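You operate a simulated robot arm through the tools that you are given. There is no shell and no other tool. Be economical: measure what you need, move in short steps, check, and stop when the job is done.

The job below is to be done with a simulated robot arm. You get a single attempt, and the scene is never put back.

TASK
Retape the nipple on the blue stand with three fresh laps.
Fine: wind the old tape off first; swing the tape clear, then stand the nipple in the cream tray.

It is judged by the outcome, as a careful person would: the job done as asked, and still so three seconds after it is handed in. It fails if anything else is knocked over, pushed out of place, dropped, spilled or broken.

THE ROBOT
A 6-joint arm with a two-finger parallel gripper, fixed in place. Base frame: the origin is at the foot of the arm, x ahead of it, y to its left, z up; the work surface is at about z = 0.88. Units: m, degrees, N and s.
With the tool pointing down near the work surface it reaches from about 0.24 to 0.64 m from the base axis. Its first joint turns from -66.0 to 66.0 degrees. Payload 2.7 kg.
The tool frame sits at the grasp point between the pads (the TCP): z along the fingers, y along the line on which they close. The tips reach 0.023 m beyond it. Largest opening 0.094 m; finger width 0.038, thickness 0.01; the body of the gripper, 0.054 by 0.096 m, starts 0.039 m behind the TCP.
Orientation is told as [roll, pitch, yaw] about the base's x, y, z axes, in that order, counted from this pose: with the fingers straight down and closing along the base's y, the tool's x points along the base's -x, its y along +y and its z along -z.

THE INTERFACE
- The arm moves only by the tool servo_tool. Its argument "moves" is a list of rows, each an object (a shift or turn left out is 0, a gripper value left out holds the last) with "offset": the shift along the tool's x, y, z in units of 30 mm (1.0 is 30 mm), a list of three; "turn": the turn, a rotation vector about the tool's x, y, z in units of 4 degrees (1.0 is 4 degrees), a list of three; "claw": the finger opening in m, from 0 to 0.094. In form: [{"offset": [x, y, z], "turn": [wx, wy, wz], "claw": claw}, ...]. A call has 1 to 12 rows; each row shifts and turns the commanded pose from where the row before left it, along the tool's axes as they then stand. A call with a number of a shift or a turn outside -1 to 1 is refused whole. Rows are played at 5 a second. More than 0.05 m and 8.6 degrees between two rows, or a gripper value outside its range, and nothing of the call is played. Where a pose cannot be reached the arm comes as near as it can. A force on the tool above 40 N (or 10 N above the force at the start of the call, whichever is more), or a blocked arm, ends the call early, and 0.2 s more pass. Each finger travels about 0.045 m/s and halts on what it meets, pressing with about 40 N; the grip force reading is that of the motor and also rises with nothing between the fingers. The clock runs only during rows and for 0.2 s after the last one: add rows that do not move to give the fingers time. It gives the time, the measured TCP pose, the force on the tool (base axes), the opening and the grip force at its end, in the units of the frame above (readings bear some noise).
- Cameras (640 x 400 px; columns grow to the right, rows downward): "scene" is fixed at [0.0574, -0.4165, 1.4095]; the picture's right is [0.91, -0.41, 0.00], its down [-0.21, -0.47, -0.86] and it looks along [0.35, 0.78, -0.51] (base axes); focal length 318 px, centre (320, 200). "wrist" rides on the gripper at [0.086, 0.016, -0.074] in the tool frame; the picture's right is [-0.18, 0.98, 0.00], its down [-0.58, -0.11, -0.81] and it looks along [-0.79, -0.15, 0.59] (tool axes); focal length 243 px, centre (320, 200). There is no depth. A picture from a camera that has moved, and an enlarged one, comes with that camera's place and axes in the base frame and with its lens.
- get_image(camera): a new picture of that camera. It takes no simulated time.
- zoom(camera, box): a new picture of the part [left, top, right, bottom] of that camera's present view, enlarged. It takes no simulated time.
- job_done(): hands the job in; it is judged then, once.

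Go step by step. Nothing tells you positions but the pictures and the camera data: compare them with the known pose of the tool, close in by small moves and look again before you grip or let go. The budget is 120 turns and 68 pictures, counting those below and the enlarged ones. Unless the task says otherwise, let go and move clear before handing in, and close with one line.

The tools are called after "Emit:" as a command line: name --argument value ..., lists and objects as JSON in quotes. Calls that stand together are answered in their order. servo_tool: Moves the arm, as the interface text tells. Its arguments: {"type":"object","properties":{"moves":{"type":"array","items":{"type":"object","properties":{"offset":{"type":"array","items":{"type":"number"}},"turn":{"type":"array","items":{"type":"number"}},"claw":{"type":"number"}}}}},"required":["moves"]} The other tools are called the same way: get_image (camera) takes a picture; zoom (camera, box) takes an enlarged picture of a part of a camera's view; job_done () hands the job in.

At the start:

```text
time_s: 0.0
tool_pos: [0.301, 0.2981, 1.2416]
orientation: [0.0, -0.1, 0.0]
ft_force: [-0.3, -0.6, 0.1]
finger_gap: 0.0941
grasp_force: 0.1
```

scene: 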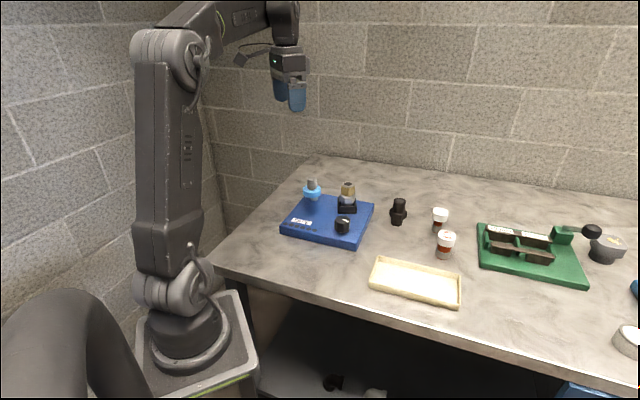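
wrist: 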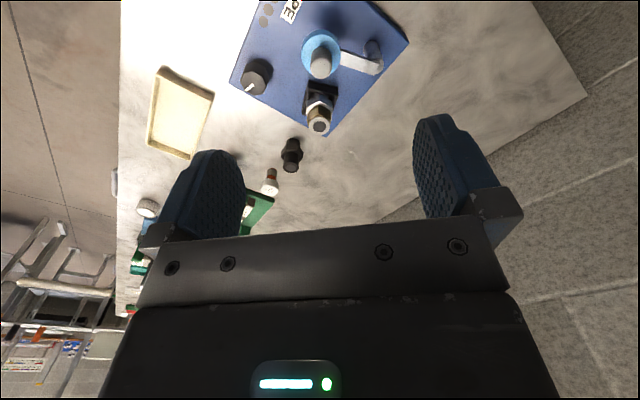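

I see a blue stand with several fittings, a cream tray, and other items. I'll zoom in to learn the details.

Emit:
zoom --camera "scene" --box '[270, 165, 390, 255]'

Emit:
zoom --camera "wrist" --box '[220, 0, 420, 140]'

Emit:
zoom --camera "scene" --box '[360, 180, 640, 360]'

```text
4.44 times, centred on (330, 210) of scene
camera zoom: at [0.0574, -0.4165, 1.4095], right [0.91, -0.41, 0.0], down [-0.21, -0.47, -0.86], along [0.35, 0.78, -0.51], focal length 1412 px, centre (276, 156)
```

zoom: 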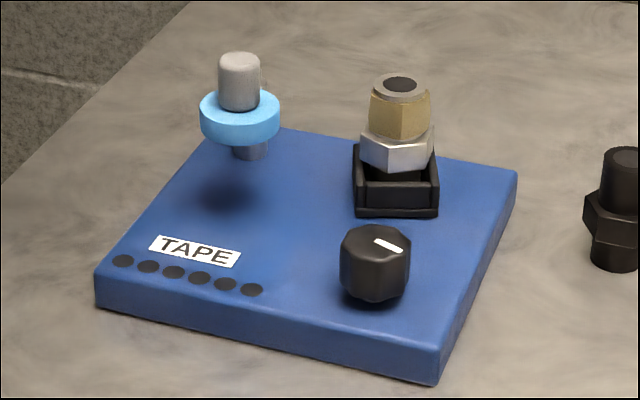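

```text
2.86 times, centred on (320, 70) of wrist
camera zoom: at [0.2136, 0.3136, 1.3165], right [0.18, 0.98, 0.0], down [0.58, -0.11, 0.81], along [0.79, -0.15, -0.59], focal length 693 px, centre (320, 571)
```

zoom: 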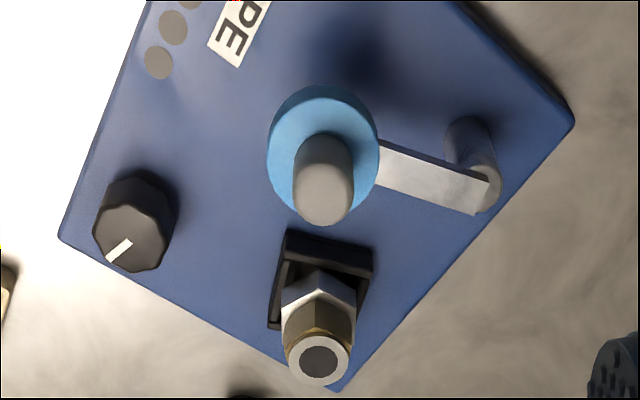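

```text
2.22 times, centred on (500, 270) of scene
camera zoom: at [0.0574, -0.4165, 1.4095], right [0.91, -0.41, 0.0], down [-0.21, -0.47, -0.86], along [0.35, 0.78, -0.51], focal length 706 px, centre (-80, 44)
```

zoom: 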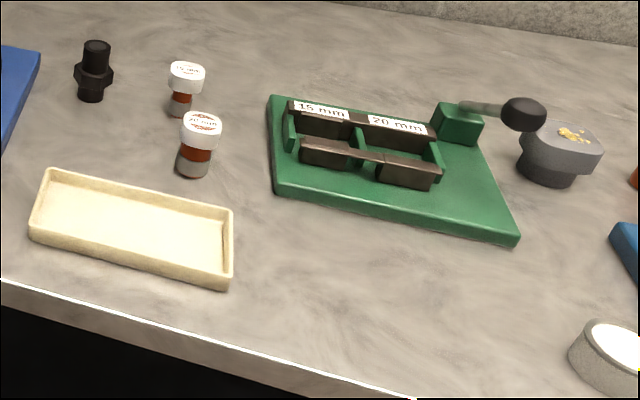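

The stand appears to hold a tape roll on a swing arm (pivot post behind), the nipple in a square holder and a knob with a pointer. I put the knob near (0.387, 0.175), the nipple near (0.45, 0.268) and the roll near (0.35, 0.287); next I move above the knob to look.

Emit:
servo_tool --moves '[{"offset": [-0.41, -0.59, 0.5]}, {"offset": [-0.41, -0.59, 0.5]}, {"offset": [-0.41, -0.59, 0.6]}, {"offset": [-0.41, -0.59, 0.7]}, {"offset": [-0.41, -0.59, 0.8]}, {"offset": [-0.41, -0.59, 0.9]}, {"offset": [-0.41, -0.59, 0.9]}, {}]'

Emit:
get_image --camera "wrist"

Emit:
get_image --camera "scene"

```text
time_s: 1.8
tool_pos: [0.3877, 0.1741, 1.0956]
orientation: [0.0, -0.2, 0.0]
ft_force: [0.4, -0.1, -0.6]
finger_gap: 0.094
grasp_force: 0.1
```

```text
62 pictures are left
camera wrist: at [0.3002, 0.1894, 1.1697], right [0.18, 0.98, 0.0], down [0.58, -0.11, 0.81], along [0.79, -0.15, -0.59], focal length 243 px, centre (320, 200)
```

wrist: 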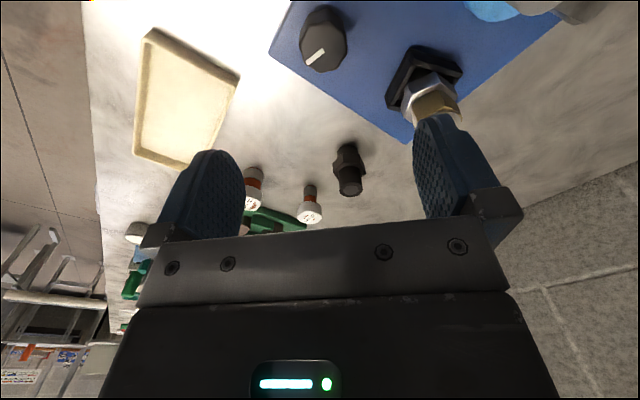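

```text
61 pictures are left
```

scene: 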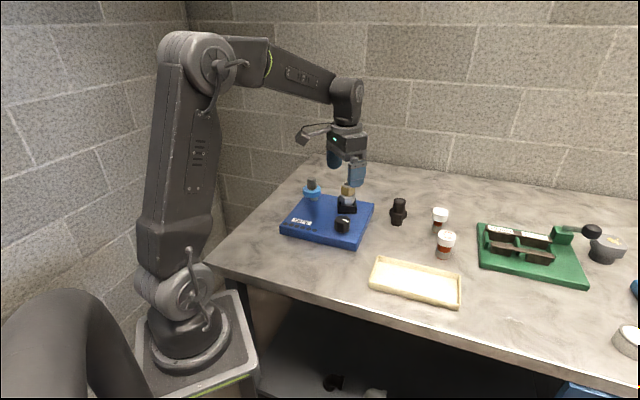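

The knob is right below at about (0.385, 0.176), its top near z 0.95, and its surroundings are clear for the fingers. I descend over it with open fingers.

Emit:
servo_tool --moves '[{"offset": [0.08, 0.05, 0.9]}, {"offset": [0, 0, 0.9]}, {"offset": [0, 0, 0.9]}, {"offset": [0, 0, 0.9]}, {"offset": [0, 0, 0.6]}, {}]'

Emit:
get_image --camera "wrist"

Emit:
zoom --camera "scene" --box '[270, 165, 390, 255]'

```text
time_s: 3.2
tool_pos: [0.3849, 0.1765, 0.9683]
orientation: [0.0, 0.0, 0.0]
ft_force: [0.5, 0.4, -0.7]
finger_gap: 0.094
grasp_force: 0.0
```

```text
60 pictures are left
camera wrist: at [0.2972, 0.1917, 1.0427], right [0.18, 0.98, 0.0], down [0.58, -0.11, 0.81], along [0.79, -0.15, -0.59], focal length 243 px, centre (320, 200)
```

wrist: 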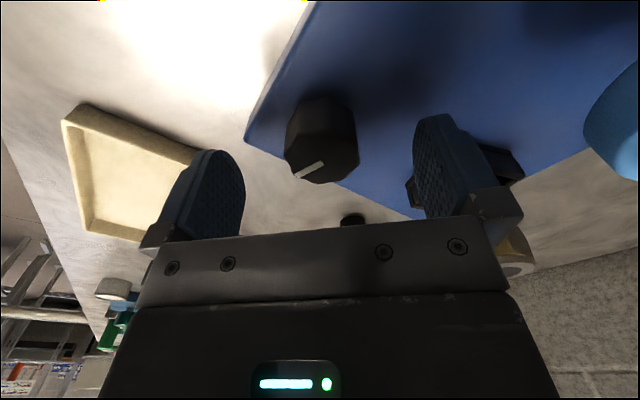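

```text
4.44 times, centred on (330, 210) of scene
camera zoom: at [0.0574, -0.4165, 1.4095], right [0.91, -0.41, 0.0], down [-0.21, -0.47, -0.86], along [0.35, 0.78, -0.51], focal length 1412 px, centre (276, 156)
```

zoom: 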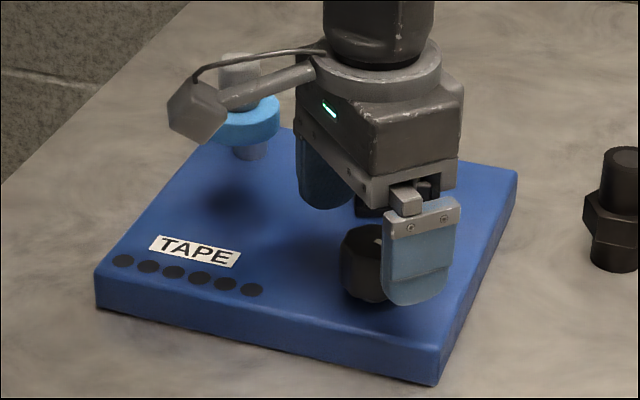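

The fingers straddle the knob and it is centred. I go down to grip height and close.

Emit:
servo_tool --moves '[{"offset": [0, 0, 0.75]}, {}, {"claw": 0.03}, {"claw": 0.03}, {"claw": 0.03}, {"claw": 0.03}, {"claw": 0.03}]'

```text
time_s: 4.8
tool_pos: [0.3849, 0.1766, 0.9462]
orientation: [0.1, -0.1, 0.0]
ft_force: [-0.8, 11.7, -4.7]
finger_gap: 0.0394
grasp_force: 44.7
```

The knob is held (39 mm across). I try a small counter-clockwise turn and look at the stand's reaction.

Emit:
servo_tool --moves '[{"turn": [0, 0, -1]}, {"turn": [0, 0, -1]}, {"turn": [0, 0, -1]}, {"turn": [0, 0, -1]}, {"turn": [0, 0, -1]}, {"turn": [0, 0, -1]}, {"turn": [0, 0, -1]}, {"turn": [0, 0, -1]}, {"turn": [0, 0, -1]}, {"turn": [0, 0, -1]}]'

Emit:
zoom --camera "scene" --box '[270, 165, 390, 255]'

Emit:
get_image --camera "wrist"

```text
time_s: 7.0
tool_pos: [0.3844, 0.1745, 0.9464]
orientation: [-0.1, 0.0, 40.1]
ft_force: [28.9, -14.6, -19.4]
finger_gap: 0.0394
grasp_force: 44.9
```

```text
4.44 times, centred on (330, 210) of scene
camera zoom: at [0.0585, -0.4169, 1.4094], right [0.91, -0.41, 0.0], down [-0.21, -0.47, -0.86], along [0.35, 0.78, -0.51], focal length 1412 px, centre (276, 156)
```

zoom: 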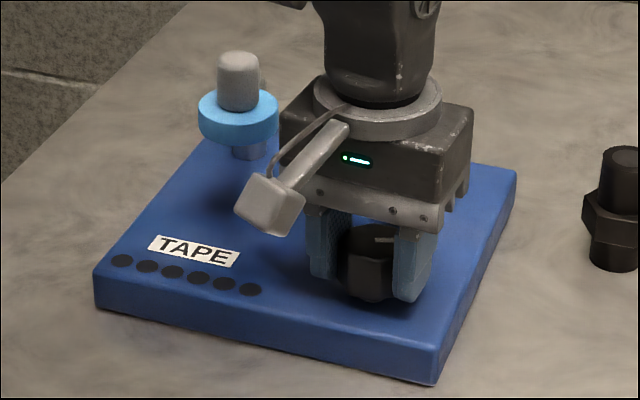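

```text
57 pictures are left
camera wrist: at [0.3083, 0.1302, 1.0203], right [-0.49, 0.87, 0.0], down [0.51, 0.29, 0.81], along [0.7, 0.39, -0.59], focal length 243 px, centre (320, 200)
```

wrist: 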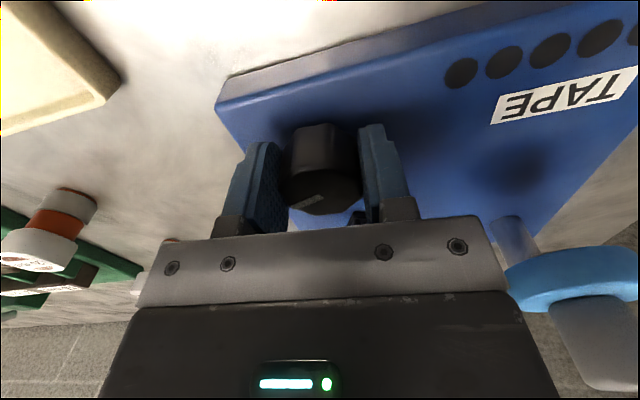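

The knob turned along; a side load suggests my centre is about 2 mm off, so I shift slightly and keep turning.

Emit:
servo_tool --moves '[{"offset": [0, -0.07, 0]}, {"turn": [0, 0, -1]}, {"turn": [0, 0, -1]}, {"turn": [0, 0, -1]}, {"turn": [0, 0, -1]}, {"turn": [0, 0, -1]}, {"turn": [0, 0, -1]}, {"turn": [0, 0, -1]}, {"turn": [0, 0, -1]}, {"turn": [0, 0, -1]}, {"turn": [0, 0, -1]}, {"turn": [0, 0, -1]}]'

Emit:
zoom --camera "scene" --box '[270, 165, 390, 255]'

```text
time_s: 9.2
tool_pos: [0.3879, 0.1731, 0.9463]
orientation: [-0.1, 0.0, 74.8]
ft_force: [10.4, -0.9, -6.1]
finger_gap: 0.0398
grasp_force: 44.6
stopped in row 10: the force on the tool passed its limit (the readings are from after the stop); the commanded pose is now the measured one
```

```text
4.44 times, centred on (330, 210) of scene
camera zoom: at [0.0578, -0.4164, 1.4095], right [0.91, -0.41, 0.0], down [-0.21, -0.47, -0.86], along [0.35, 0.78, -0.51], focal length 1412 px, centre (276, 156)
```

zoom: 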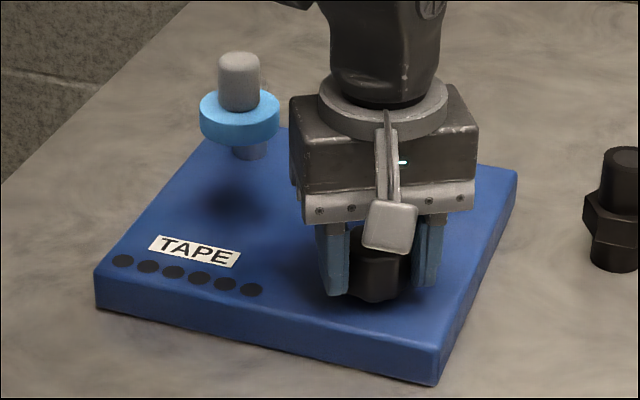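

The limit tripped from side load while turning; the data suggest the axis is nearer (0.389, 0.177). I recentre and keep turning.

Emit:
servo_tool --moves '[{"offset": [-0.14, 0, 0]}, {"turn": [0, 0, -1]}, {"turn": [0, 0, -1]}, {"turn": [0, 0, -1]}, {"turn": [0, 0, -1]}, {"turn": [0, 0, -1]}, {"turn": [0, 0, -1]}, {"turn": [0, 0, -1]}, {"turn": [0, 0, -1]}, {"turn": [0, 0, -1]}, {"turn": [0, 0, -1]}, {"turn": [0, 0, -1]}]'

Emit:
get_image --camera "wrist"

```text
time_s: 11.8
tool_pos: [0.389, 0.1758, 0.9459]
orientation: [-0.1, 0.2, 118.8]
ft_force: [23.2, -20.4, -16.1]
finger_gap: 0.0385
grasp_force: 44.8
```

```text
55 pictures are left
camera wrist: at [0.4161, 0.0915, 1.0208], right [-0.95, -0.31, 0.0], down [-0.19, 0.56, 0.8], along [-0.25, 0.76, -0.59], focal length 243 px, centre (320, 200)
```

wrist: 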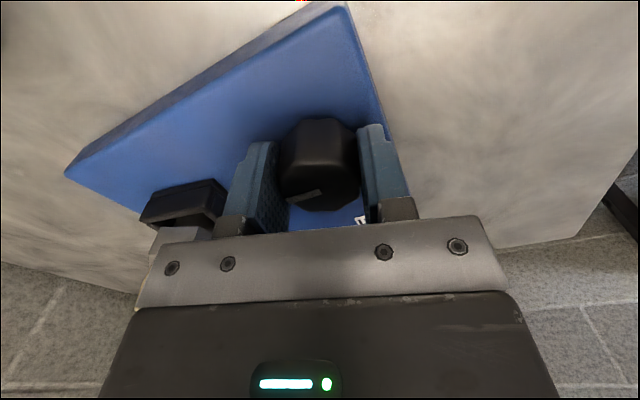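

The knob follows the gripper nicely (about 119° so far). I relieve the side load and continue.

Emit:
servo_tool --moves '[{"offset": [0.05, -0.02, 0]}, {"turn": [0, 0, -1]}, {"turn": [0, 0, -1]}, {"turn": [0, 0, -1]}, {"turn": [0, 0, -1]}, {"turn": [0, 0, -1]}, {"turn": [0, 0, -1]}, {"turn": [0, 0, -1]}, {"turn": [0, 0, -1]}, {"turn": [0, 0, -1]}, {"turn": [0, 0, -1]}, {"turn": [0, 0, -1]}]'

Emit:
zoom --camera "scene" --box '[270, 165, 390, 255]'

```text
time_s: 14.4
tool_pos: [0.391, 0.1761, 0.9472]
orientation: [-0.1, 0.2, 162.7]
ft_force: [4.7, 6.2, -3.1]
finger_gap: 0.039
grasp_force: 45.1
```

```text
4.44 times, centred on (330, 210) of scene
camera zoom: at [0.0576, -0.4164, 1.4096], right [0.91, -0.41, 0.0], down [-0.21, -0.47, -0.86], along [0.35, 0.78, -0.51], focal length 1412 px, centre (276, 156)
```

zoom: 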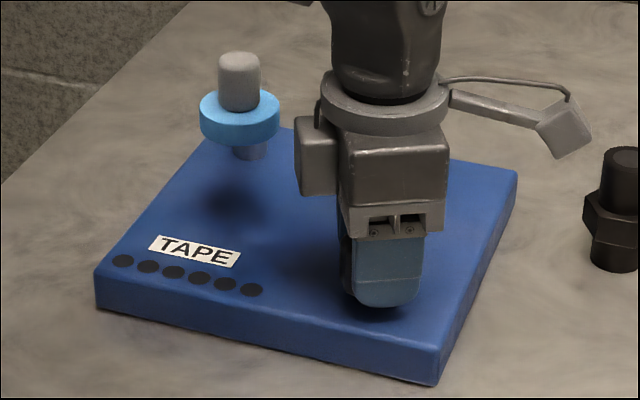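

No light so far after ~163°. I go a bit further, then release, lift, and inspect the nipple.

Emit:
servo_tool --moves '[{"turn": [0, 0, -1]}, {"turn": [0, 0, -1]}, {"turn": [0, 0, -1]}, {"turn": [0, 0, -1]}, {"turn": [0, 0, -1]}, {"turn": [0, 0, -1]}, {"turn": [0, 0, -1]}, {"turn": [0, 0, -1]}, {"claw": 0.06}, {"claw": 0.06}, {"claw": 0.06}]'

Emit:
servo_tool --moves '[{"offset": [0, 0, -0.9]}, {"offset": [0, 0, -0.9]}, {"offset": [0, 0, -0.9], "turn": [0, 0, 1]}, {"offset": [0, 0, -0.9], "turn": [0, 0, 1]}, {"turn": [0, 0, 1]}, {"turn": [0, 0, 1]}, {"turn": [0, 0, 1]}, {"turn": [0, 0, 1]}, {"turn": [0, 0, 1]}, {"turn": [0, 0, 1]}, {"turn": [0, 0, 1]}, {"turn": [0, 0, 1]}]'

Emit:
zoom --camera "scene" --box '[270, 165, 390, 255]'

Emit:
get_image --camera "wrist"

```text
time_s: 16.8
tool_pos: [0.3884, 0.1744, 0.9457]
orientation: [0.1, 0.1, -165.3]
ft_force: [0.4, -1.6, 0.3]
finger_gap: 0.06
grasp_force: 0.1
```

```text
time_s: 19.4
tool_pos: [0.3884, 0.1753, 1.0538]
orientation: [0.0, 0.2, 154.7]
ft_force: [-0.3, 0.2, 0.6]
finger_gap: 0.0601
grasp_force: 0.0
```

```text
4.44 times, centred on (330, 210) of scene
camera zoom: at [0.0574, -0.4165, 1.4095], right [0.91, -0.41, 0.0], down [-0.21, -0.47, -0.86], along [0.35, 0.78, -0.51], focal length 1412 px, centre (276, 156)
```

zoom: 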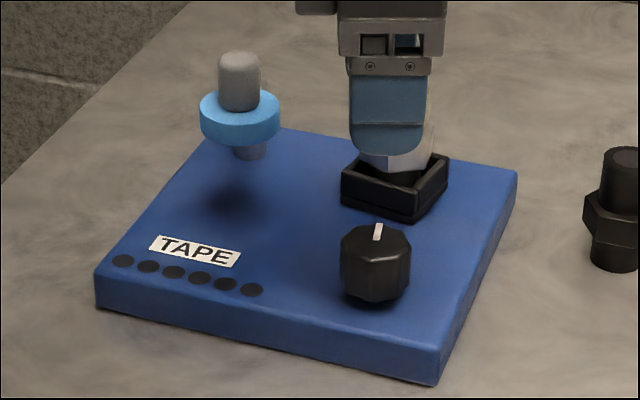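

```text
52 pictures are left
camera wrist: at [0.4591, 0.1232, 1.1289], right [-0.59, -0.81, 0.0], down [-0.48, 0.35, 0.8], along [-0.65, 0.47, -0.59], focal length 243 px, centre (320, 200)
```

wrist: 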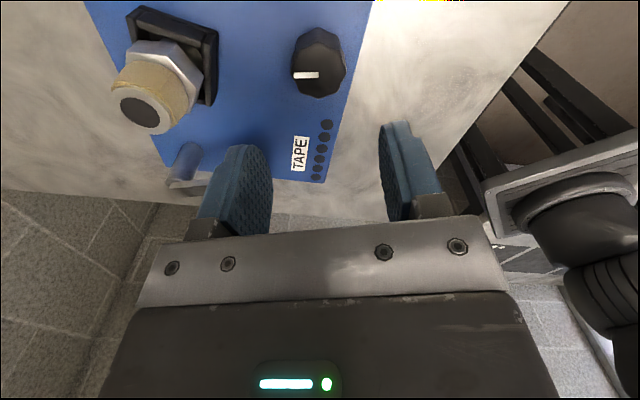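

The seat has turned a little, but the pointer rotated only about 120° for my 195°, so the grip slipped on the facets. I zoom on the knob's faces and the nipple's tape.

Emit:
zoom --camera "wrist" --box '[90, 0, 370, 190]'

```text
2.11 times, centred on (230, 95) of wrist
camera zoom: at [0.4591, 0.1232, 1.1289], right [-0.59, -0.81, 0.0], down [-0.48, 0.35, 0.8], along [-0.65, 0.47, -0.59], focal length 511 px, centre (510, 421)
```

zoom: 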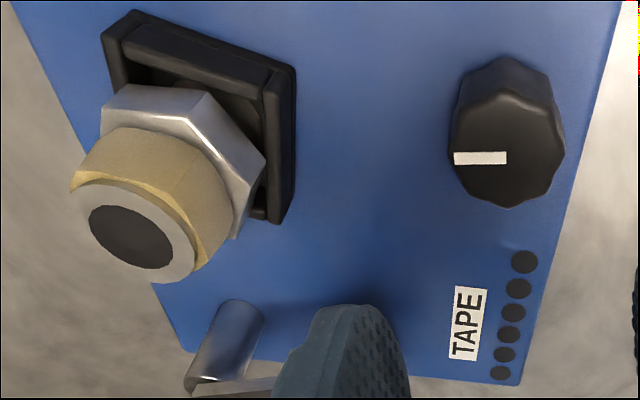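

The pointer shows the knob centre at (0.388, 0.176) with flats at 55° + 45°·k; the first grip was on corners. I regrip on flats at yaw 145° and continue counter-clockwise.

Emit:
servo_tool --moves '[{"offset": [0, 0, 0.85], "turn": [0, 0, 0.8]}, {"offset": [0, 0, 0.85], "turn": [0, 0, 0.8]}, {"offset": [0, 0, 0.85], "turn": [0, 0, 0.8]}, {"offset": [0, 0, 0.85]}, {"claw": 0.03}, {"claw": 0.03}, {"claw": 0.03}, {"claw": 0.03}]'

```text
time_s: 21.2
tool_pos: [0.3894, 0.1772, 0.9498]
orientation: [-0.1, 0.2, 145.2]
ft_force: [10.5, 11.4, -9.6]
finger_gap: 0.0396
grasp_force: 44.9
```

Emit:
zoom --camera "wrist" --box '[220, 90, 420, 240]'

```text
2.67 times, centred on (320, 165) of wrist
camera zoom: at [0.4501, 0.1131, 1.0248], right [-0.71, -0.7, 0.0], down [-0.42, 0.42, 0.8], along [-0.56, 0.57, -0.59], focal length 647 px, centre (320, 293)
```

zoom: 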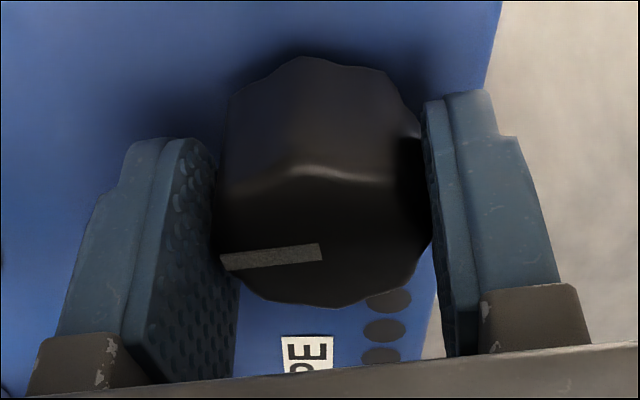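

The lobes show I am on corners, so I open, rotate 22.5° and close on the flats.

Emit:
servo_tool --moves '[{"claw": 0.055}, {"claw": 0.055, "turn": [0, 0, -0.94]}, {"turn": [0, 0, -0.94]}, {"turn": [0, 0, -0.94]}, {"turn": [0, 0, -0.94]}, {"turn": [0, 0, -0.94]}, {"turn": [0, 0, -0.94]}, {"claw": 0.03}, {"claw": 0.03}, {"claw": 0.03}]'

Emit:
zoom --camera "wrist" --box '[220, 90, 420, 240]'

```text
time_s: 23.4
tool_pos: [0.3892, 0.177, 0.9528]
orientation: [0.0, 0.2, 167.8]
ft_force: [0.7, 6.2, 0.3]
finger_gap: 0.0394
grasp_force: 44.6
```

```text
2.67 times, centred on (320, 165) of wrist
camera zoom: at [0.4697, 0.1418, 1.027], right [-0.39, -0.92, 0.0], down [-0.55, 0.23, 0.8], along [-0.74, 0.31, -0.59], focal length 647 px, centre (320, 293)
```

zoom: 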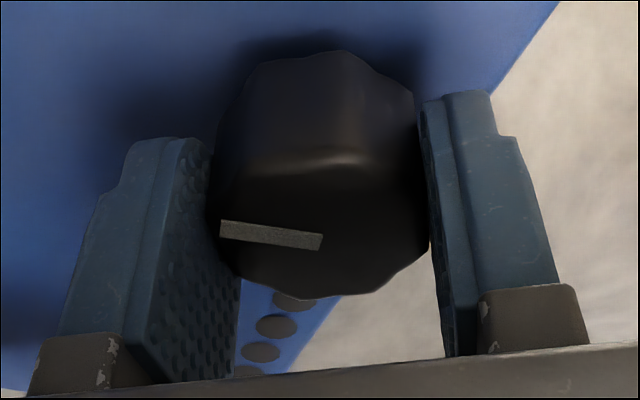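

Same width, so the knob acts as a round one. I turn counter-clockwise with this better centring and check for slip.

Emit:
servo_tool --moves '[{"turn": [0, 0, -1]}, {"turn": [0, 0, -1]}, {"turn": [0, 0, -1]}, {"turn": [0, 0, -1]}, {"turn": [0, 0, -1]}, {"turn": [0, 0, -1]}, {"turn": [0, 0, -1]}, {"turn": [0, 0, -1]}, {"turn": [0, 0, -1]}, {"turn": [0, 0, -1]}, {"turn": [0, 0, -1]}, {"turn": [0, 0, -1]}]'

Emit:
zoom --camera "wrist" --box '[220, 90, 420, 240]'

```text
time_s: 25.6
tool_pos: [0.3863, 0.1766, 0.9506]
orientation: [1.7, 0.1, -154.0]
ft_force: [8.4, -6.9, -3.2]
finger_gap: 0.04
grasp_force: 44.7
out of reach, approached as far as the arm can: row 10
stopped in row 10: the force on the tool passed its limit (the readings are from after the stop); the commanded pose is now the measured one
```

```text
2.67 times, centred on (320, 165) of wrist
camera zoom: at [0.471, 0.2007, 1.027], right [0.26, -0.96, 0.03], down [-0.58, -0.14, 0.8], along [-0.77, -0.23, -0.6], focal length 647 px, centre (320, 293)
```

zoom: 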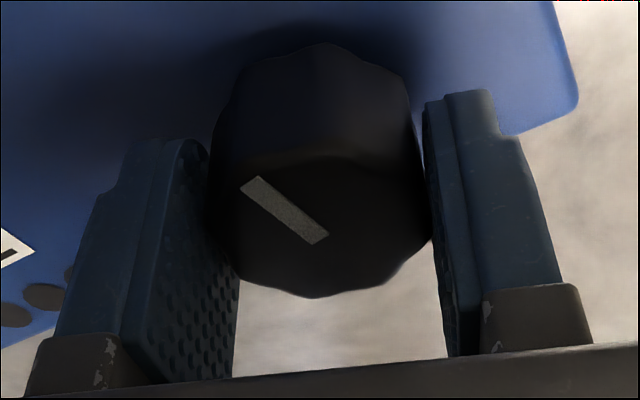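

The wrist reached its limit (yaw ≈ 205°) and the knob slipped: it seems to stop at pointer ≈ 57° in this direction. I regrip recentred and turn clockwise instead.

Emit:
servo_tool --moves '[{"claw": 0.055}, {"claw": 0.055, "turn": [-0.38, -0.19, 0.6], "offset": [0.06, 0.03, 0]}, {"turn": [0, 0, 1]}, {"claw": 0.03}, {"claw": 0.03}, {"claw": 0.03}, {"turn": [0, 0, 1]}, {"turn": [0, 0, 1]}, {"turn": [0, 0, 1]}, {"turn": [0, 0, 1]}, {"turn": [0, 0, 1]}, {"turn": [0, 0, 1]}]'

Emit:
servo_tool --moves '[{"turn": [0, 0, 1]}, {"turn": [0, 0, 1]}, {"turn": [0, 0, 1]}, {"turn": [0, 0, 1]}, {"turn": [0, 0, 1]}, {"turn": [0, 0, 1]}, {"turn": [0, 0, 1]}, {"turn": [0, 0, 1]}, {"turn": [0, 0, 1]}, {"turn": [0, 0, 1]}, {"turn": [0, 0, 1]}, {"turn": [0, 0, 1]}]'

Emit:
zoom --camera "wrist" --box '[160, 60, 480, 240]'

```text
time_s: 28.2
tool_pos: [0.3879, 0.1779, 0.9513]
orientation: [3.0, 0.9, 175.5]
ft_force: [-6.8, 0.5, 7.1]
finger_gap: 0.0402
grasp_force: 45.0
```

```text
time_s: 30.8
tool_pos: [0.3884, 0.1773, 0.9526]
orientation: [1.2, 2.7, 127.5]
ft_force: [-8.0, 0.7, 4.8]
finger_gap: 0.0396
grasp_force: 44.6
```

```text
2.00 times, centred on (320, 150) of wrist
camera zoom: at [0.427, 0.1019, 1.031], right [-0.89, -0.45, 0.01], down [-0.28, 0.57, 0.77], along [-0.36, 0.69, -0.63], focal length 485 px, centre (320, 300)
```

zoom: 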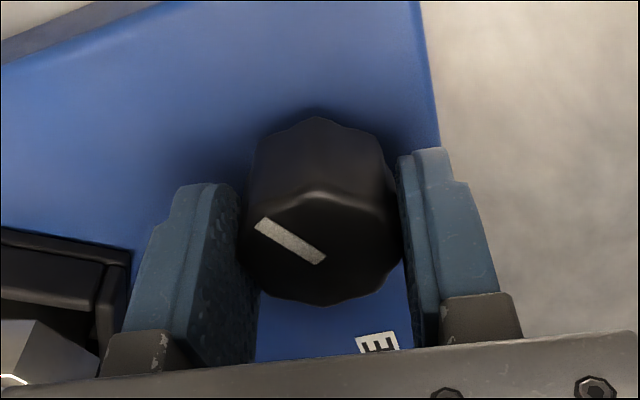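

Turning clockwise works without slip (pointer now ≈ -18°). I straighten the tilt and keep turning clockwise.

Emit:
servo_tool --moves '[{"turn": [0.3, -0.67, 0.5]}, {"turn": [0, 0, 1]}, {"turn": [0, 0, 1]}, {"turn": [0, 0, 1]}, {"turn": [0, 0, 1]}, {"turn": [0, 0, 1]}, {"turn": [0, 0, 1]}, {"turn": [0, 0, 1]}, {"turn": [0, 0, 1]}, {"turn": [0, 0, 1]}, {"turn": [0, 0, 1]}, {"turn": [0, 0, 1]}]'

Emit:
servo_tool --moves '[{"turn": [0, 0, 1]}, {"turn": [0, 0, 1]}, {"turn": [0, 0, 1]}, {"turn": [0, 0, 1]}, {"turn": [0, 0, 1]}, {"turn": [0, 0, 1]}, {"turn": [0, 0, 1]}, {"turn": [0, 0, 1]}, {"turn": [0, 0, 1]}, {"turn": [0, 0, 1]}, {"turn": [0, 0, 1]}, {"turn": [0, 0, 1]}]'

Emit:
get_image --camera "wrist"

Emit:
zoom --camera "scene" --box '[270, 165, 390, 255]'

```text
time_s: 33.4
tool_pos: [0.3889, 0.1774, 0.9511]
orientation: [-0.2, 0.1, 81.4]
ft_force: [-4.9, -7.1, 3.5]
finger_gap: 0.0384
grasp_force: 45.0
```

```text
time_s: 36.0
tool_pos: [0.3905, 0.179, 0.9512]
orientation: [-0.2, 0.0, 33.5]
ft_force: [16.0, 7.9, -18.4]
finger_gap: 0.0385
grasp_force: 44.6
```

```text
46 pictures are left
camera wrist: at [0.308, 0.1427, 1.0261], right [-0.39, 0.92, 0.0], down [0.54, 0.23, 0.81], along [0.74, 0.31, -0.59], focal length 243 px, centre (320, 200)
```

wrist: 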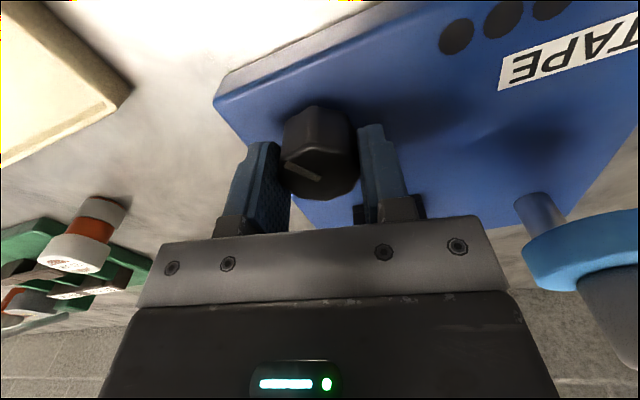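

```text
4.44 times, centred on (330, 210) of scene
camera zoom: at [0.0581, -0.4162, 1.4096], right [0.91, -0.41, 0.0], down [-0.21, -0.47, -0.86], along [0.35, 0.78, -0.51], focal length 1412 px, centre (276, 156)
```

zoom: 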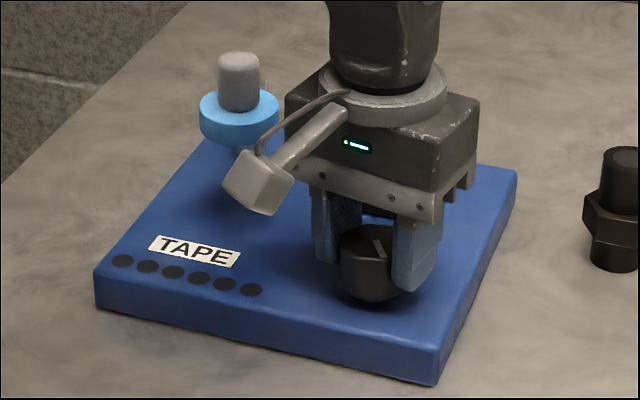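

The pointer is now past its starting position in the clockwise direction. I keep going.

Emit:
servo_tool --moves '[{"turn": [0, 0, 1], "offset": [-0.04, 0, 0]}, {"turn": [0, 0, 1]}, {"turn": [0, 0, 1]}, {"turn": [0, 0, 1]}, {"turn": [0, 0, 1]}, {"turn": [0, 0, 1]}, {"turn": [0, 0, 1]}, {"turn": [0, 0, 1]}, {"turn": [0, 0, 1]}, {"turn": [0, 0, 1]}, {"turn": [0, 0, 1]}, {"turn": [0, 0, 1]}]'

Emit:
zoom --camera "wrist" --box '[220, 90, 640, 330]'

Emit:
zoom --camera "scene" --box '[270, 165, 390, 255]'

```text
time_s: 38.6
tool_pos: [0.3904, 0.1757, 0.9517]
orientation: [-0.2, -0.1, -14.6]
ft_force: [4.1, -26.7, -6.9]
finger_gap: 0.0385
grasp_force: 45.1
```

```text
1.52 times, centred on (430, 210) of wrist
camera zoom: at [0.3097, 0.2135, 1.0261], right [0.43, 0.9, 0.0], down [0.53, -0.25, 0.81], along [0.73, -0.35, -0.59], focal length 370 px, centre (152, 185)
```

zoom: 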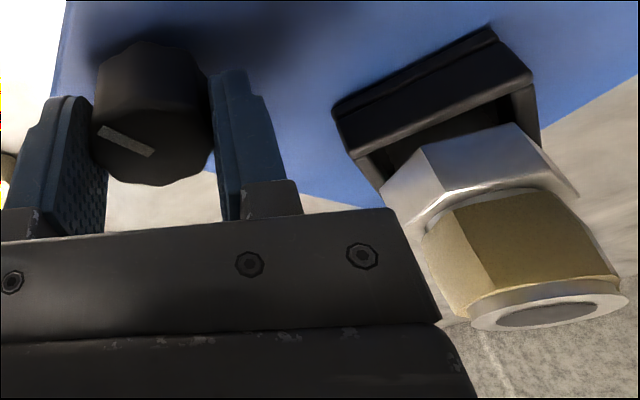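

```text
4.44 times, centred on (330, 210) of scene
camera zoom: at [0.0577, -0.4172, 1.4093], right [0.91, -0.41, 0.0], down [-0.21, -0.47, -0.86], along [0.35, 0.78, -0.51], focal length 1412 px, centre (276, 156)
```

zoom: 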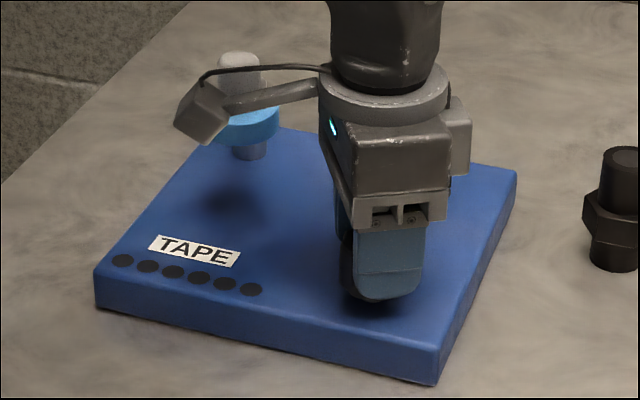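

The nipple, its old tape (tan) and seat are visible now. I turn another 28° and compare the seat's angle to learn the gearing.

Emit:
servo_tool --moves '[{"turn": [0, 0, 1]}, {"turn": [0, 0, 1]}, {"turn": [0, 0, 1]}, {"turn": [0, 0, 1]}, {"turn": [0, 0, 1]}, {"turn": [0, 0, 1]}, {"turn": [0, 0, 1]}]'

Emit:
zoom --camera "wrist" --box '[220, 90, 640, 330]'

```text
time_s: 40.2
tool_pos: [0.3895, 0.1758, 0.9514]
orientation: [-0.3, -0.1, -42.8]
ft_force: [-2.2, -32.3, 0.2]
finger_gap: 0.0387
grasp_force: 45.4
```

```text
1.52 times, centred on (430, 210) of wrist
camera zoom: at [0.3366, 0.2461, 1.0261], right [0.8, 0.6, 0.0], down [0.35, -0.47, 0.81], along [0.48, -0.65, -0.59], focal length 370 px, centre (152, 185)
```

zoom: 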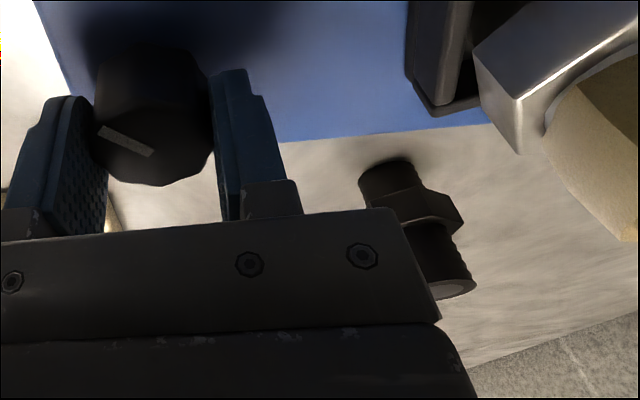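

The seat turns opposite to the knob, roughly 1.6 times as far. To cover new ground clockwise I release, swing the open hand back to yaw ≈ 190° and look at the nipple before regripping.

Emit:
servo_tool --moves '[{"claw": 0.06}, {"claw": 0.06}, {"turn": [0, 0, -1]}, {"turn": [0, 0, -1]}, {"turn": [0, 0, -1]}, {"turn": [0, 0, -1]}, {"turn": [0, 0, -1]}, {"turn": [0, 0, -1]}, {"turn": [0, 0, -1]}, {"turn": [0, 0, -1]}, {"turn": [0, 0, -1]}, {"turn": [0, 0, -1]}]'

Emit:
servo_tool --moves '[{"turn": [0, 0, -1]}, {"turn": [0, 0, -1]}, {"turn": [0, 0, -1]}, {"turn": [0, 0, -1]}, {"turn": [0, 0, -1]}, {"turn": [0, 0, -1]}, {"turn": [0, 0, -1]}, {"turn": [0, 0, -1]}, {"turn": [0, 0, -1]}, {"turn": [0, 0, -1]}, {"turn": [0, 0, -1]}, {"turn": [0, 0, -1]}]'

Emit:
servo_tool --moves '[{"turn": [0, 0, -1]}, {"turn": [0, 0, -1]}, {"turn": [0, 0, -1]}, {"turn": [0, 0, -1]}, {"turn": [0, 0, -1]}, {"turn": [0, 0, -1]}, {"turn": [0, 0, -1]}, {"turn": [0, 0, -1]}, {"turn": [0, 0, -1]}, {"turn": [0, 0, -1]}, {"turn": [0, 0, -1]}, {"turn": [0, 0, -1]}]'

Emit:
servo_tool --moves '[{"turn": [0, 0, -1]}, {"turn": [0, 0, -1]}, {"turn": [0, 0, -1]}, {"turn": [0, 0, -1]}, {"turn": [0, 0, -1]}, {"turn": [0, 0, -1]}, {"turn": [0, 0, -1]}, {"turn": [0, 0, -1]}, {"turn": [0, 0, -1]}, {"turn": [0, 0, -1]}, {"turn": [0, 0, -1]}, {"turn": [0, 0, -1]}]'

Emit:
get_image --camera "wrist"

```text
time_s: 42.8
tool_pos: [0.3894, 0.1786, 0.9507]
orientation: [-0.1, -0.1, -2.4]
ft_force: [0.3, 0.0, 0.3]
finger_gap: 0.0602
grasp_force: 0.1
```

```text
time_s: 45.4
tool_pos: [0.3908, 0.1778, 0.9525]
orientation: [-0.2, 0.1, 45.7]
ft_force: [-0.1, -0.6, 0.7]
finger_gap: 0.0601
grasp_force: 0.0
```

```text
time_s: 48.0
tool_pos: [0.3895, 0.1772, 0.951]
orientation: [0.0, 0.2, 93.5]
ft_force: [-0.8, -0.1, 0.4]
finger_gap: 0.06
grasp_force: 0.0
```

```text
time_s: 50.6
tool_pos: [0.3907, 0.1791, 0.9522]
orientation: [-0.1, 0.1, 141.6]
ft_force: [-0.8, -0.4, -0.3]
finger_gap: 0.0601
grasp_force: 0.1
```

```text
41 pictures are left
camera wrist: at [0.4474, 0.1115, 1.027], right [-0.75, -0.66, 0.0], down [-0.39, 0.45, 0.8], along [-0.53, 0.61, -0.59], focal length 243 px, centre (320, 200)
```

wrist: 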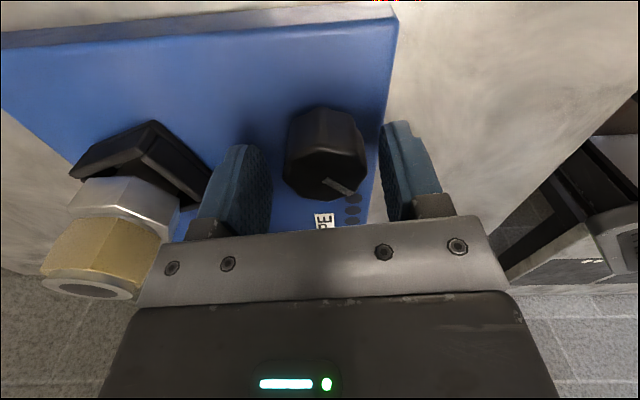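

Tape still looks unchanged; nothing else is disturbed. I rotate on to yaw ≈ 190°, regrip, and wind clockwise about 235°.

Emit:
servo_tool --moves '[{"turn": [0, 0, -1]}, {"turn": [0, 0, -1]}, {"turn": [0, 0, -1]}, {"turn": [0, 0, -1]}, {"turn": [0, 0, -1]}, {"turn": [0, 0, -1]}, {"turn": [0, 0, -1]}, {"turn": [0, 0, -1]}, {"turn": [0, 0, -1]}, {"turn": [0, 0, -1]}, {"turn": [0, 0, -1]}, {"turn": [0, 0, -1]}]'

Emit:
servo_tool --moves '[{"claw": 0.03, "offset": [-0.02, 0.03, 0]}, {"claw": 0.03}, {"claw": 0.03}, {"claw": 0.03}, {"turn": [0, 0, 1]}, {"turn": [0, 0, 1]}, {"turn": [0, 0, 1]}, {"turn": [0, 0, 1]}, {"turn": [0, 0, 1]}, {"turn": [0, 0, 1]}, {"turn": [0, 0, 1]}, {"turn": [0, 0, 1]}]'

Emit:
servo_tool --moves '[{"turn": [0, 0, 1]}, {"turn": [0, 0, 1]}, {"turn": [0, 0, 1]}, {"turn": [0, 0, 1]}, {"turn": [0, 0, 1]}, {"turn": [0, 0, 1]}, {"turn": [0, 0, 1]}, {"turn": [0, 0, 1]}, {"turn": [0, 0, 1]}, {"turn": [0, 0, 1]}, {"turn": [0, 0, 1]}, {"turn": [0, 0, 1]}]'

Emit:
servo_tool --moves '[{"turn": [0, 0, 1]}, {"turn": [0, 0, 1]}, {"turn": [0, 0, 1]}, {"turn": [0, 0, 1]}, {"turn": [0, 0, 1]}, {"turn": [0, 0, 1]}, {"turn": [0, 0, 1]}, {"turn": [0, 0, 1]}, {"turn": [0, 0, 1]}, {"turn": [0, 0, 1]}, {"turn": [0, 0, 1]}, {"turn": [0, 0, 1]}]'

Emit:
zoom --camera "wrist" --box '[220, 60, 640, 330]'

Emit:
zoom --camera "scene" --box '[270, 165, 390, 255]'

```text
time_s: 53.2
tool_pos: [0.3906, 0.178, 0.952]
orientation: [0.2, 0.1, -170.4]
ft_force: [0.6, -0.1, -1.0]
finger_gap: 0.06
grasp_force: 0.0
```

```text
time_s: 55.8
tool_pos: [0.3907, 0.1758, 0.9531]
orientation: [0.1, 0.2, 157.5]
ft_force: [5.8, -14.5, 0.4]
finger_gap: 0.0396
grasp_force: 45.3
```

```text
time_s: 58.4
tool_pos: [0.3893, 0.1781, 0.9511]
orientation: [-0.1, 0.1, 109.5]
ft_force: [-11.1, -11.6, 11.5]
finger_gap: 0.0389
grasp_force: 45.0
```

```text
time_s: 61.0
tool_pos: [0.3891, 0.1769, 0.9508]
orientation: [-0.1, 0.1, 61.4]
ft_force: [-9.1, 3.3, -7.8]
finger_gap: 0.0388
grasp_force: 45.0
```

```text
1.48 times, centred on (430, 195) of wrist
camera zoom: at [0.3326, 0.108, 1.0269], right [-0.77, 0.63, 0.0], down [0.37, 0.46, 0.81], along [0.51, 0.62, -0.59], focal length 359 px, centre (157, 207)
```

zoom: 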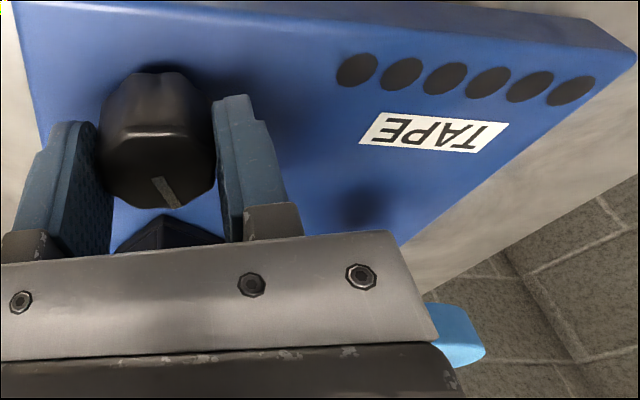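

```text
4.44 times, centred on (330, 210) of scene
camera zoom: at [0.0573, -0.4164, 1.4096], right [0.91, -0.41, 0.0], down [-0.21, -0.47, -0.86], along [0.35, 0.78, -0.51], focal length 1412 px, centre (276, 156)
```

zoom: 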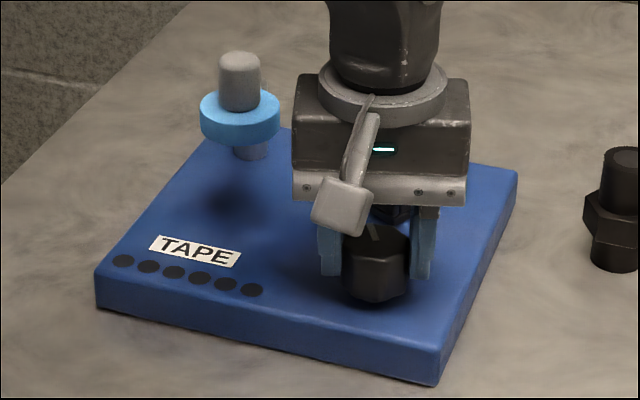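

The knob seems to have slipped about 30° in this pass. I turn another 48° and check the pointer against the gripper.

Emit:
servo_tool --moves '[{"turn": [0, 0, 1]}, {"turn": [0, 0, 1]}, {"turn": [0, 0, 1]}, {"turn": [0, 0, 1]}, {"turn": [0, 0, 1]}, {"turn": [0, 0, 1]}, {"turn": [0, 0, 1]}, {"turn": [0, 0, 1]}, {"turn": [0, 0, 1]}, {"turn": [0, 0, 1]}, {"turn": [0, 0, 1]}, {"turn": [0, 0, 1]}]'

Emit:
get_image --camera "wrist"

```text
time_s: 63.6
tool_pos: [0.3897, 0.1771, 0.9514]
orientation: [-0.2, -0.2, 13.4]
ft_force: [-3.4, 2.5, 1.5]
finger_gap: 0.0399
grasp_force: 45.1
```

```text
38 pictures are left
camera wrist: at [0.3015, 0.1721, 1.0263], right [-0.05, 1.0, 0.0], down [0.59, 0.03, 0.81], along [0.81, 0.04, -0.59], focal length 243 px, centre (320, 200)
```

wrist: 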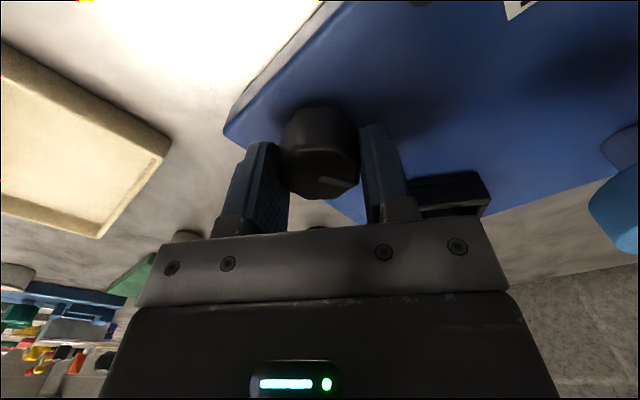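

The pointer stays near 75° now, so the knob has a stop here too (range ≈ 340°). I release, lift and inspect the nipple at this end.

Emit:
servo_tool --moves '[{"claw": 0.06}, {"claw": 0.06}, {"claw": 0.06, "offset": [0, 0, -0.9]}, {"offset": [0, 0, -0.9]}, {"offset": [0.5, 0, -0.9]}, {"offset": [0.9, 0, -0.9]}, {"offset": [0.9, 0, -0.9]}, {"offset": [0.9, -0.5, -0.3]}, {"offset": [0.5, -0.9, 0]}]'

Emit:
zoom --camera "scene" --box '[270, 165, 390, 255]'

Emit:
get_image --camera "wrist"

```text
time_s: 65.6
tool_pos: [0.2909, 0.1114, 1.0964]
orientation: [-0.2, -0.2, 13.4]
ft_force: [0.5, -0.3, -0.3]
finger_gap: 0.06
grasp_force: 0.0
```

```text
4.44 times, centred on (330, 210) of scene
camera zoom: at [0.0574, -0.4165, 1.4095], right [0.91, -0.41, 0.0], down [-0.21, -0.47, -0.86], along [0.35, 0.78, -0.51], focal length 1412 px, centre (276, 156)
```

zoom: 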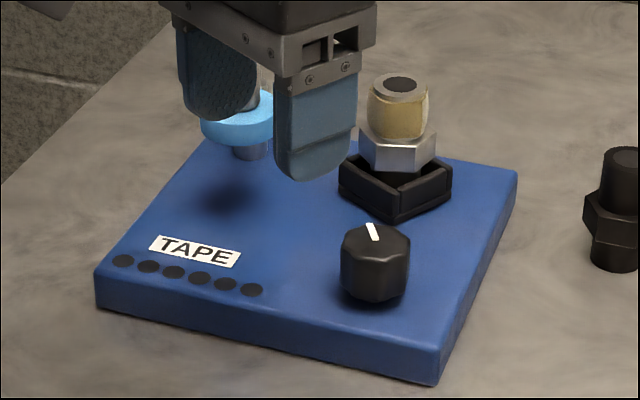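

```text
36 pictures are left
camera wrist: at [0.2012, 0.1063, 1.1709], right [-0.05, 1.0, 0.0], down [0.59, 0.03, 0.81], along [0.81, 0.04, -0.59], focal length 243 px, centre (320, 200)
```

wrist: 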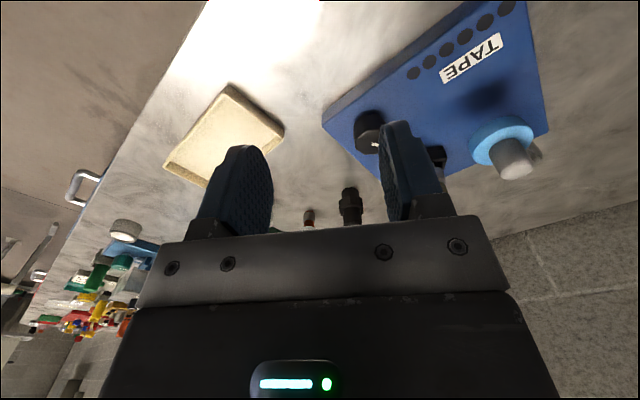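

Emit:
zoom --camera "scene" --box '[328, 174, 364, 200]'

```text
15.38 times, centred on (346, 187) of scene
camera zoom: at [0.0574, -0.4165, 1.4095], right [0.91, -0.41, 0.0], down [-0.21, -0.47, -0.86], along [0.35, 0.78, -0.51], focal length 4886 px, centre (-80, 400)
```

zoom: 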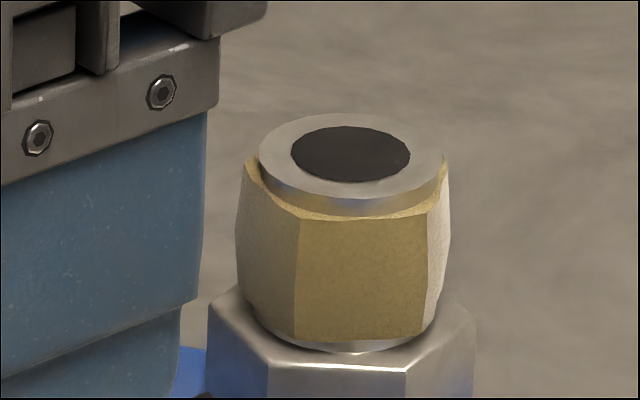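

I want the true gearing between knob and seat. I'll regrip at yaw ≈ -15°, where the wrist camera sees the seat, and turn by only 8°.

Emit:
servo_tool --moves '[{"turn": [0, 0, 1]}, {"turn": [0, 0, 1]}, {"turn": [0, 0, 1]}, {"turn": [0, 0, 1]}, {"turn": [0, 0, 1]}, {"turn": [0, 0, 1]}, {"turn": [0, 0, 1.0]}, {"offset": [-0.65, 0.74, 0]}, {"offset": [-0.65, 0.74, 0]}, {"offset": [-0.65, 0.74, 0]}, {"offset": [-0.64, 0.74, 0]}, {}]'

Emit:
servo_tool --moves '[{"offset": [0, 0, 0.97]}, {"offset": [0, 0, 0.97]}, {"offset": [0, 0, 0.97]}, {"offset": [0, 0, 0.97]}, {"offset": [0, 0, 0.97]}, {}, {"claw": 0.03}, {"claw": 0.03}, {"claw": 0.03}, {"claw": 0.03}]'

Emit:
zoom --camera "wrist" --box '[220, 90, 640, 330]'

Emit:
servo_tool --moves '[{"turn": [0, 0, -1]}, {"turn": [0, 0, -1]}, {}]'

Emit:
zoom --camera "wrist" --box '[220, 90, 640, 330]'

```text
time_s: 68.2
tool_pos: [0.387, 0.1779, 1.0959]
orientation: [-0.1, -0.2, -14.5]
ft_force: [0.7, 0.1, 0.1]
finger_gap: 0.0598
grasp_force: 0.0
```

```text
time_s: 70.4
tool_pos: [0.3887, 0.1775, 0.9497]
orientation: [-0.1, -0.2, -14.4]
ft_force: [0.7, 0.9, -8.7]
finger_gap: 0.0397
grasp_force: 45.4
```

```text
1.52 times, centred on (430, 210) of wrist
camera zoom: at [0.3081, 0.2135, 1.0238], right [0.42, 0.91, 0.0], down [0.53, -0.25, 0.81], along [0.73, -0.34, -0.59], focal length 370 px, centre (152, 185)
```

zoom: 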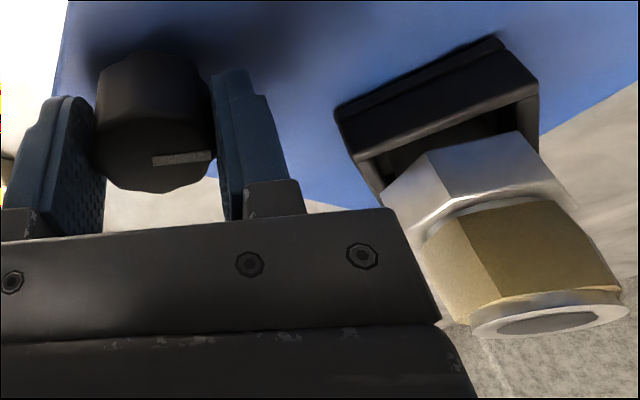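

```text
time_s: 71.2
tool_pos: [0.3892, 0.1764, 0.9503]
orientation: [-0.1, 0.0, -6.4]
ft_force: [-1.3, 0.7, -12.9]
finger_gap: 0.04
grasp_force: 46.1
```

```text
1.52 times, centred on (430, 210) of wrist
camera zoom: at [0.3038, 0.202, 1.0239], right [0.29, 0.96, 0.0], down [0.56, -0.17, 0.81], along [0.77, -0.24, -0.59], focal length 370 px, centre (152, 185)
```

zoom: 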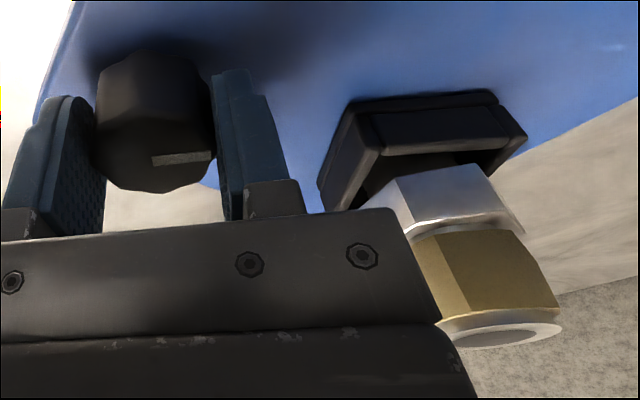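

The seat turns about three times the knob, opposite in sense, so the knob's range is about three laps. Off-winding is probably counter-clockwise on the knob; I now make a long counter-clockwise stroke and look at the tape.

Emit:
servo_tool --moves '[{"turn": [0, 0, -1]}, {"turn": [0, 0, -1]}, {"turn": [0, 0, -1]}, {"turn": [0, 0, -1]}, {"turn": [0, 0, -1]}, {"turn": [0, 0, -1]}, {"turn": [0, 0, -1]}, {"turn": [0, 0, -1]}, {"turn": [0, 0, -1]}, {"turn": [0, 0, -1]}, {"turn": [0, 0, -1]}, {"turn": [0, 0, -1]}]'

Emit:
servo_tool --moves '[{"turn": [0, 0, -1]}, {"turn": [0, 0, -1]}, {"turn": [0, 0, -1]}, {"turn": [0, 0, -1]}, {"turn": [0, 0, -1]}, {"turn": [0, 0, -1]}, {"turn": [0, 0, -1]}, {"turn": [0, 0, -1]}, {"turn": [0, 0, -1]}, {"turn": [0, 0, -1]}, {"turn": [0, 0, -1]}, {"turn": [0, 0, -1]}]'

Emit:
servo_tool --moves '[{"turn": [0, 0, -1]}, {"turn": [0, 0, -1]}, {"turn": [0, 0, -1]}, {"turn": [0, 0, -1]}, {"turn": [0, 0, -1]}, {"turn": [0, 0, -1]}, {"turn": [0, 0, -1]}, {"turn": [0, 0, -1]}, {"turn": [0, 0, -1]}, {"turn": [0, 0, -1]}, {"turn": [0, 0, -1]}, {"turn": [0, 0, -1]}]'

Emit:
get_image --camera "wrist"

```text
time_s: 73.8
tool_pos: [0.3885, 0.177, 0.9504]
orientation: [-0.2, 0.1, 41.6]
ft_force: [2.3, -4.4, -29.2]
finger_gap: 0.04
grasp_force: 44.9
```

```text
time_s: 76.4
tool_pos: [0.3882, 0.1766, 0.95]
orientation: [-0.2, 0.2, 89.5]
ft_force: [6.3, -5.5, -24.8]
finger_gap: 0.0399
grasp_force: 44.4
```

```text
time_s: 79.0
tool_pos: [0.3891, 0.1763, 0.9489]
orientation: [0.0, 0.2, 137.6]
ft_force: [2.3, -3.8, -25.7]
finger_gap: 0.0398
grasp_force: 44.9
```

```text
32 pictures are left
camera wrist: at [0.4413, 0.1058, 1.0248], right [-0.8, -0.6, 0.0], down [-0.36, 0.47, 0.8], along [-0.48, 0.64, -0.59], focal length 243 px, centre (320, 200)
```

wrist: 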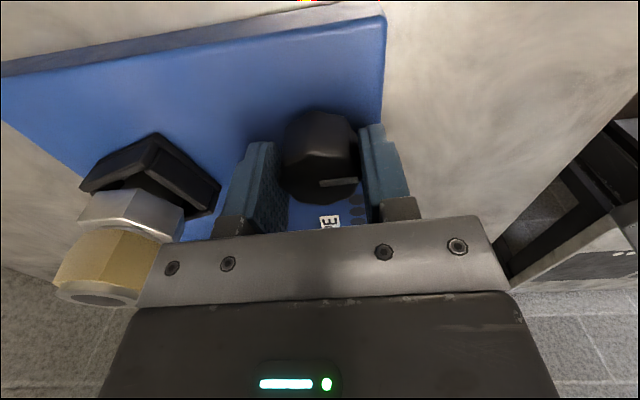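

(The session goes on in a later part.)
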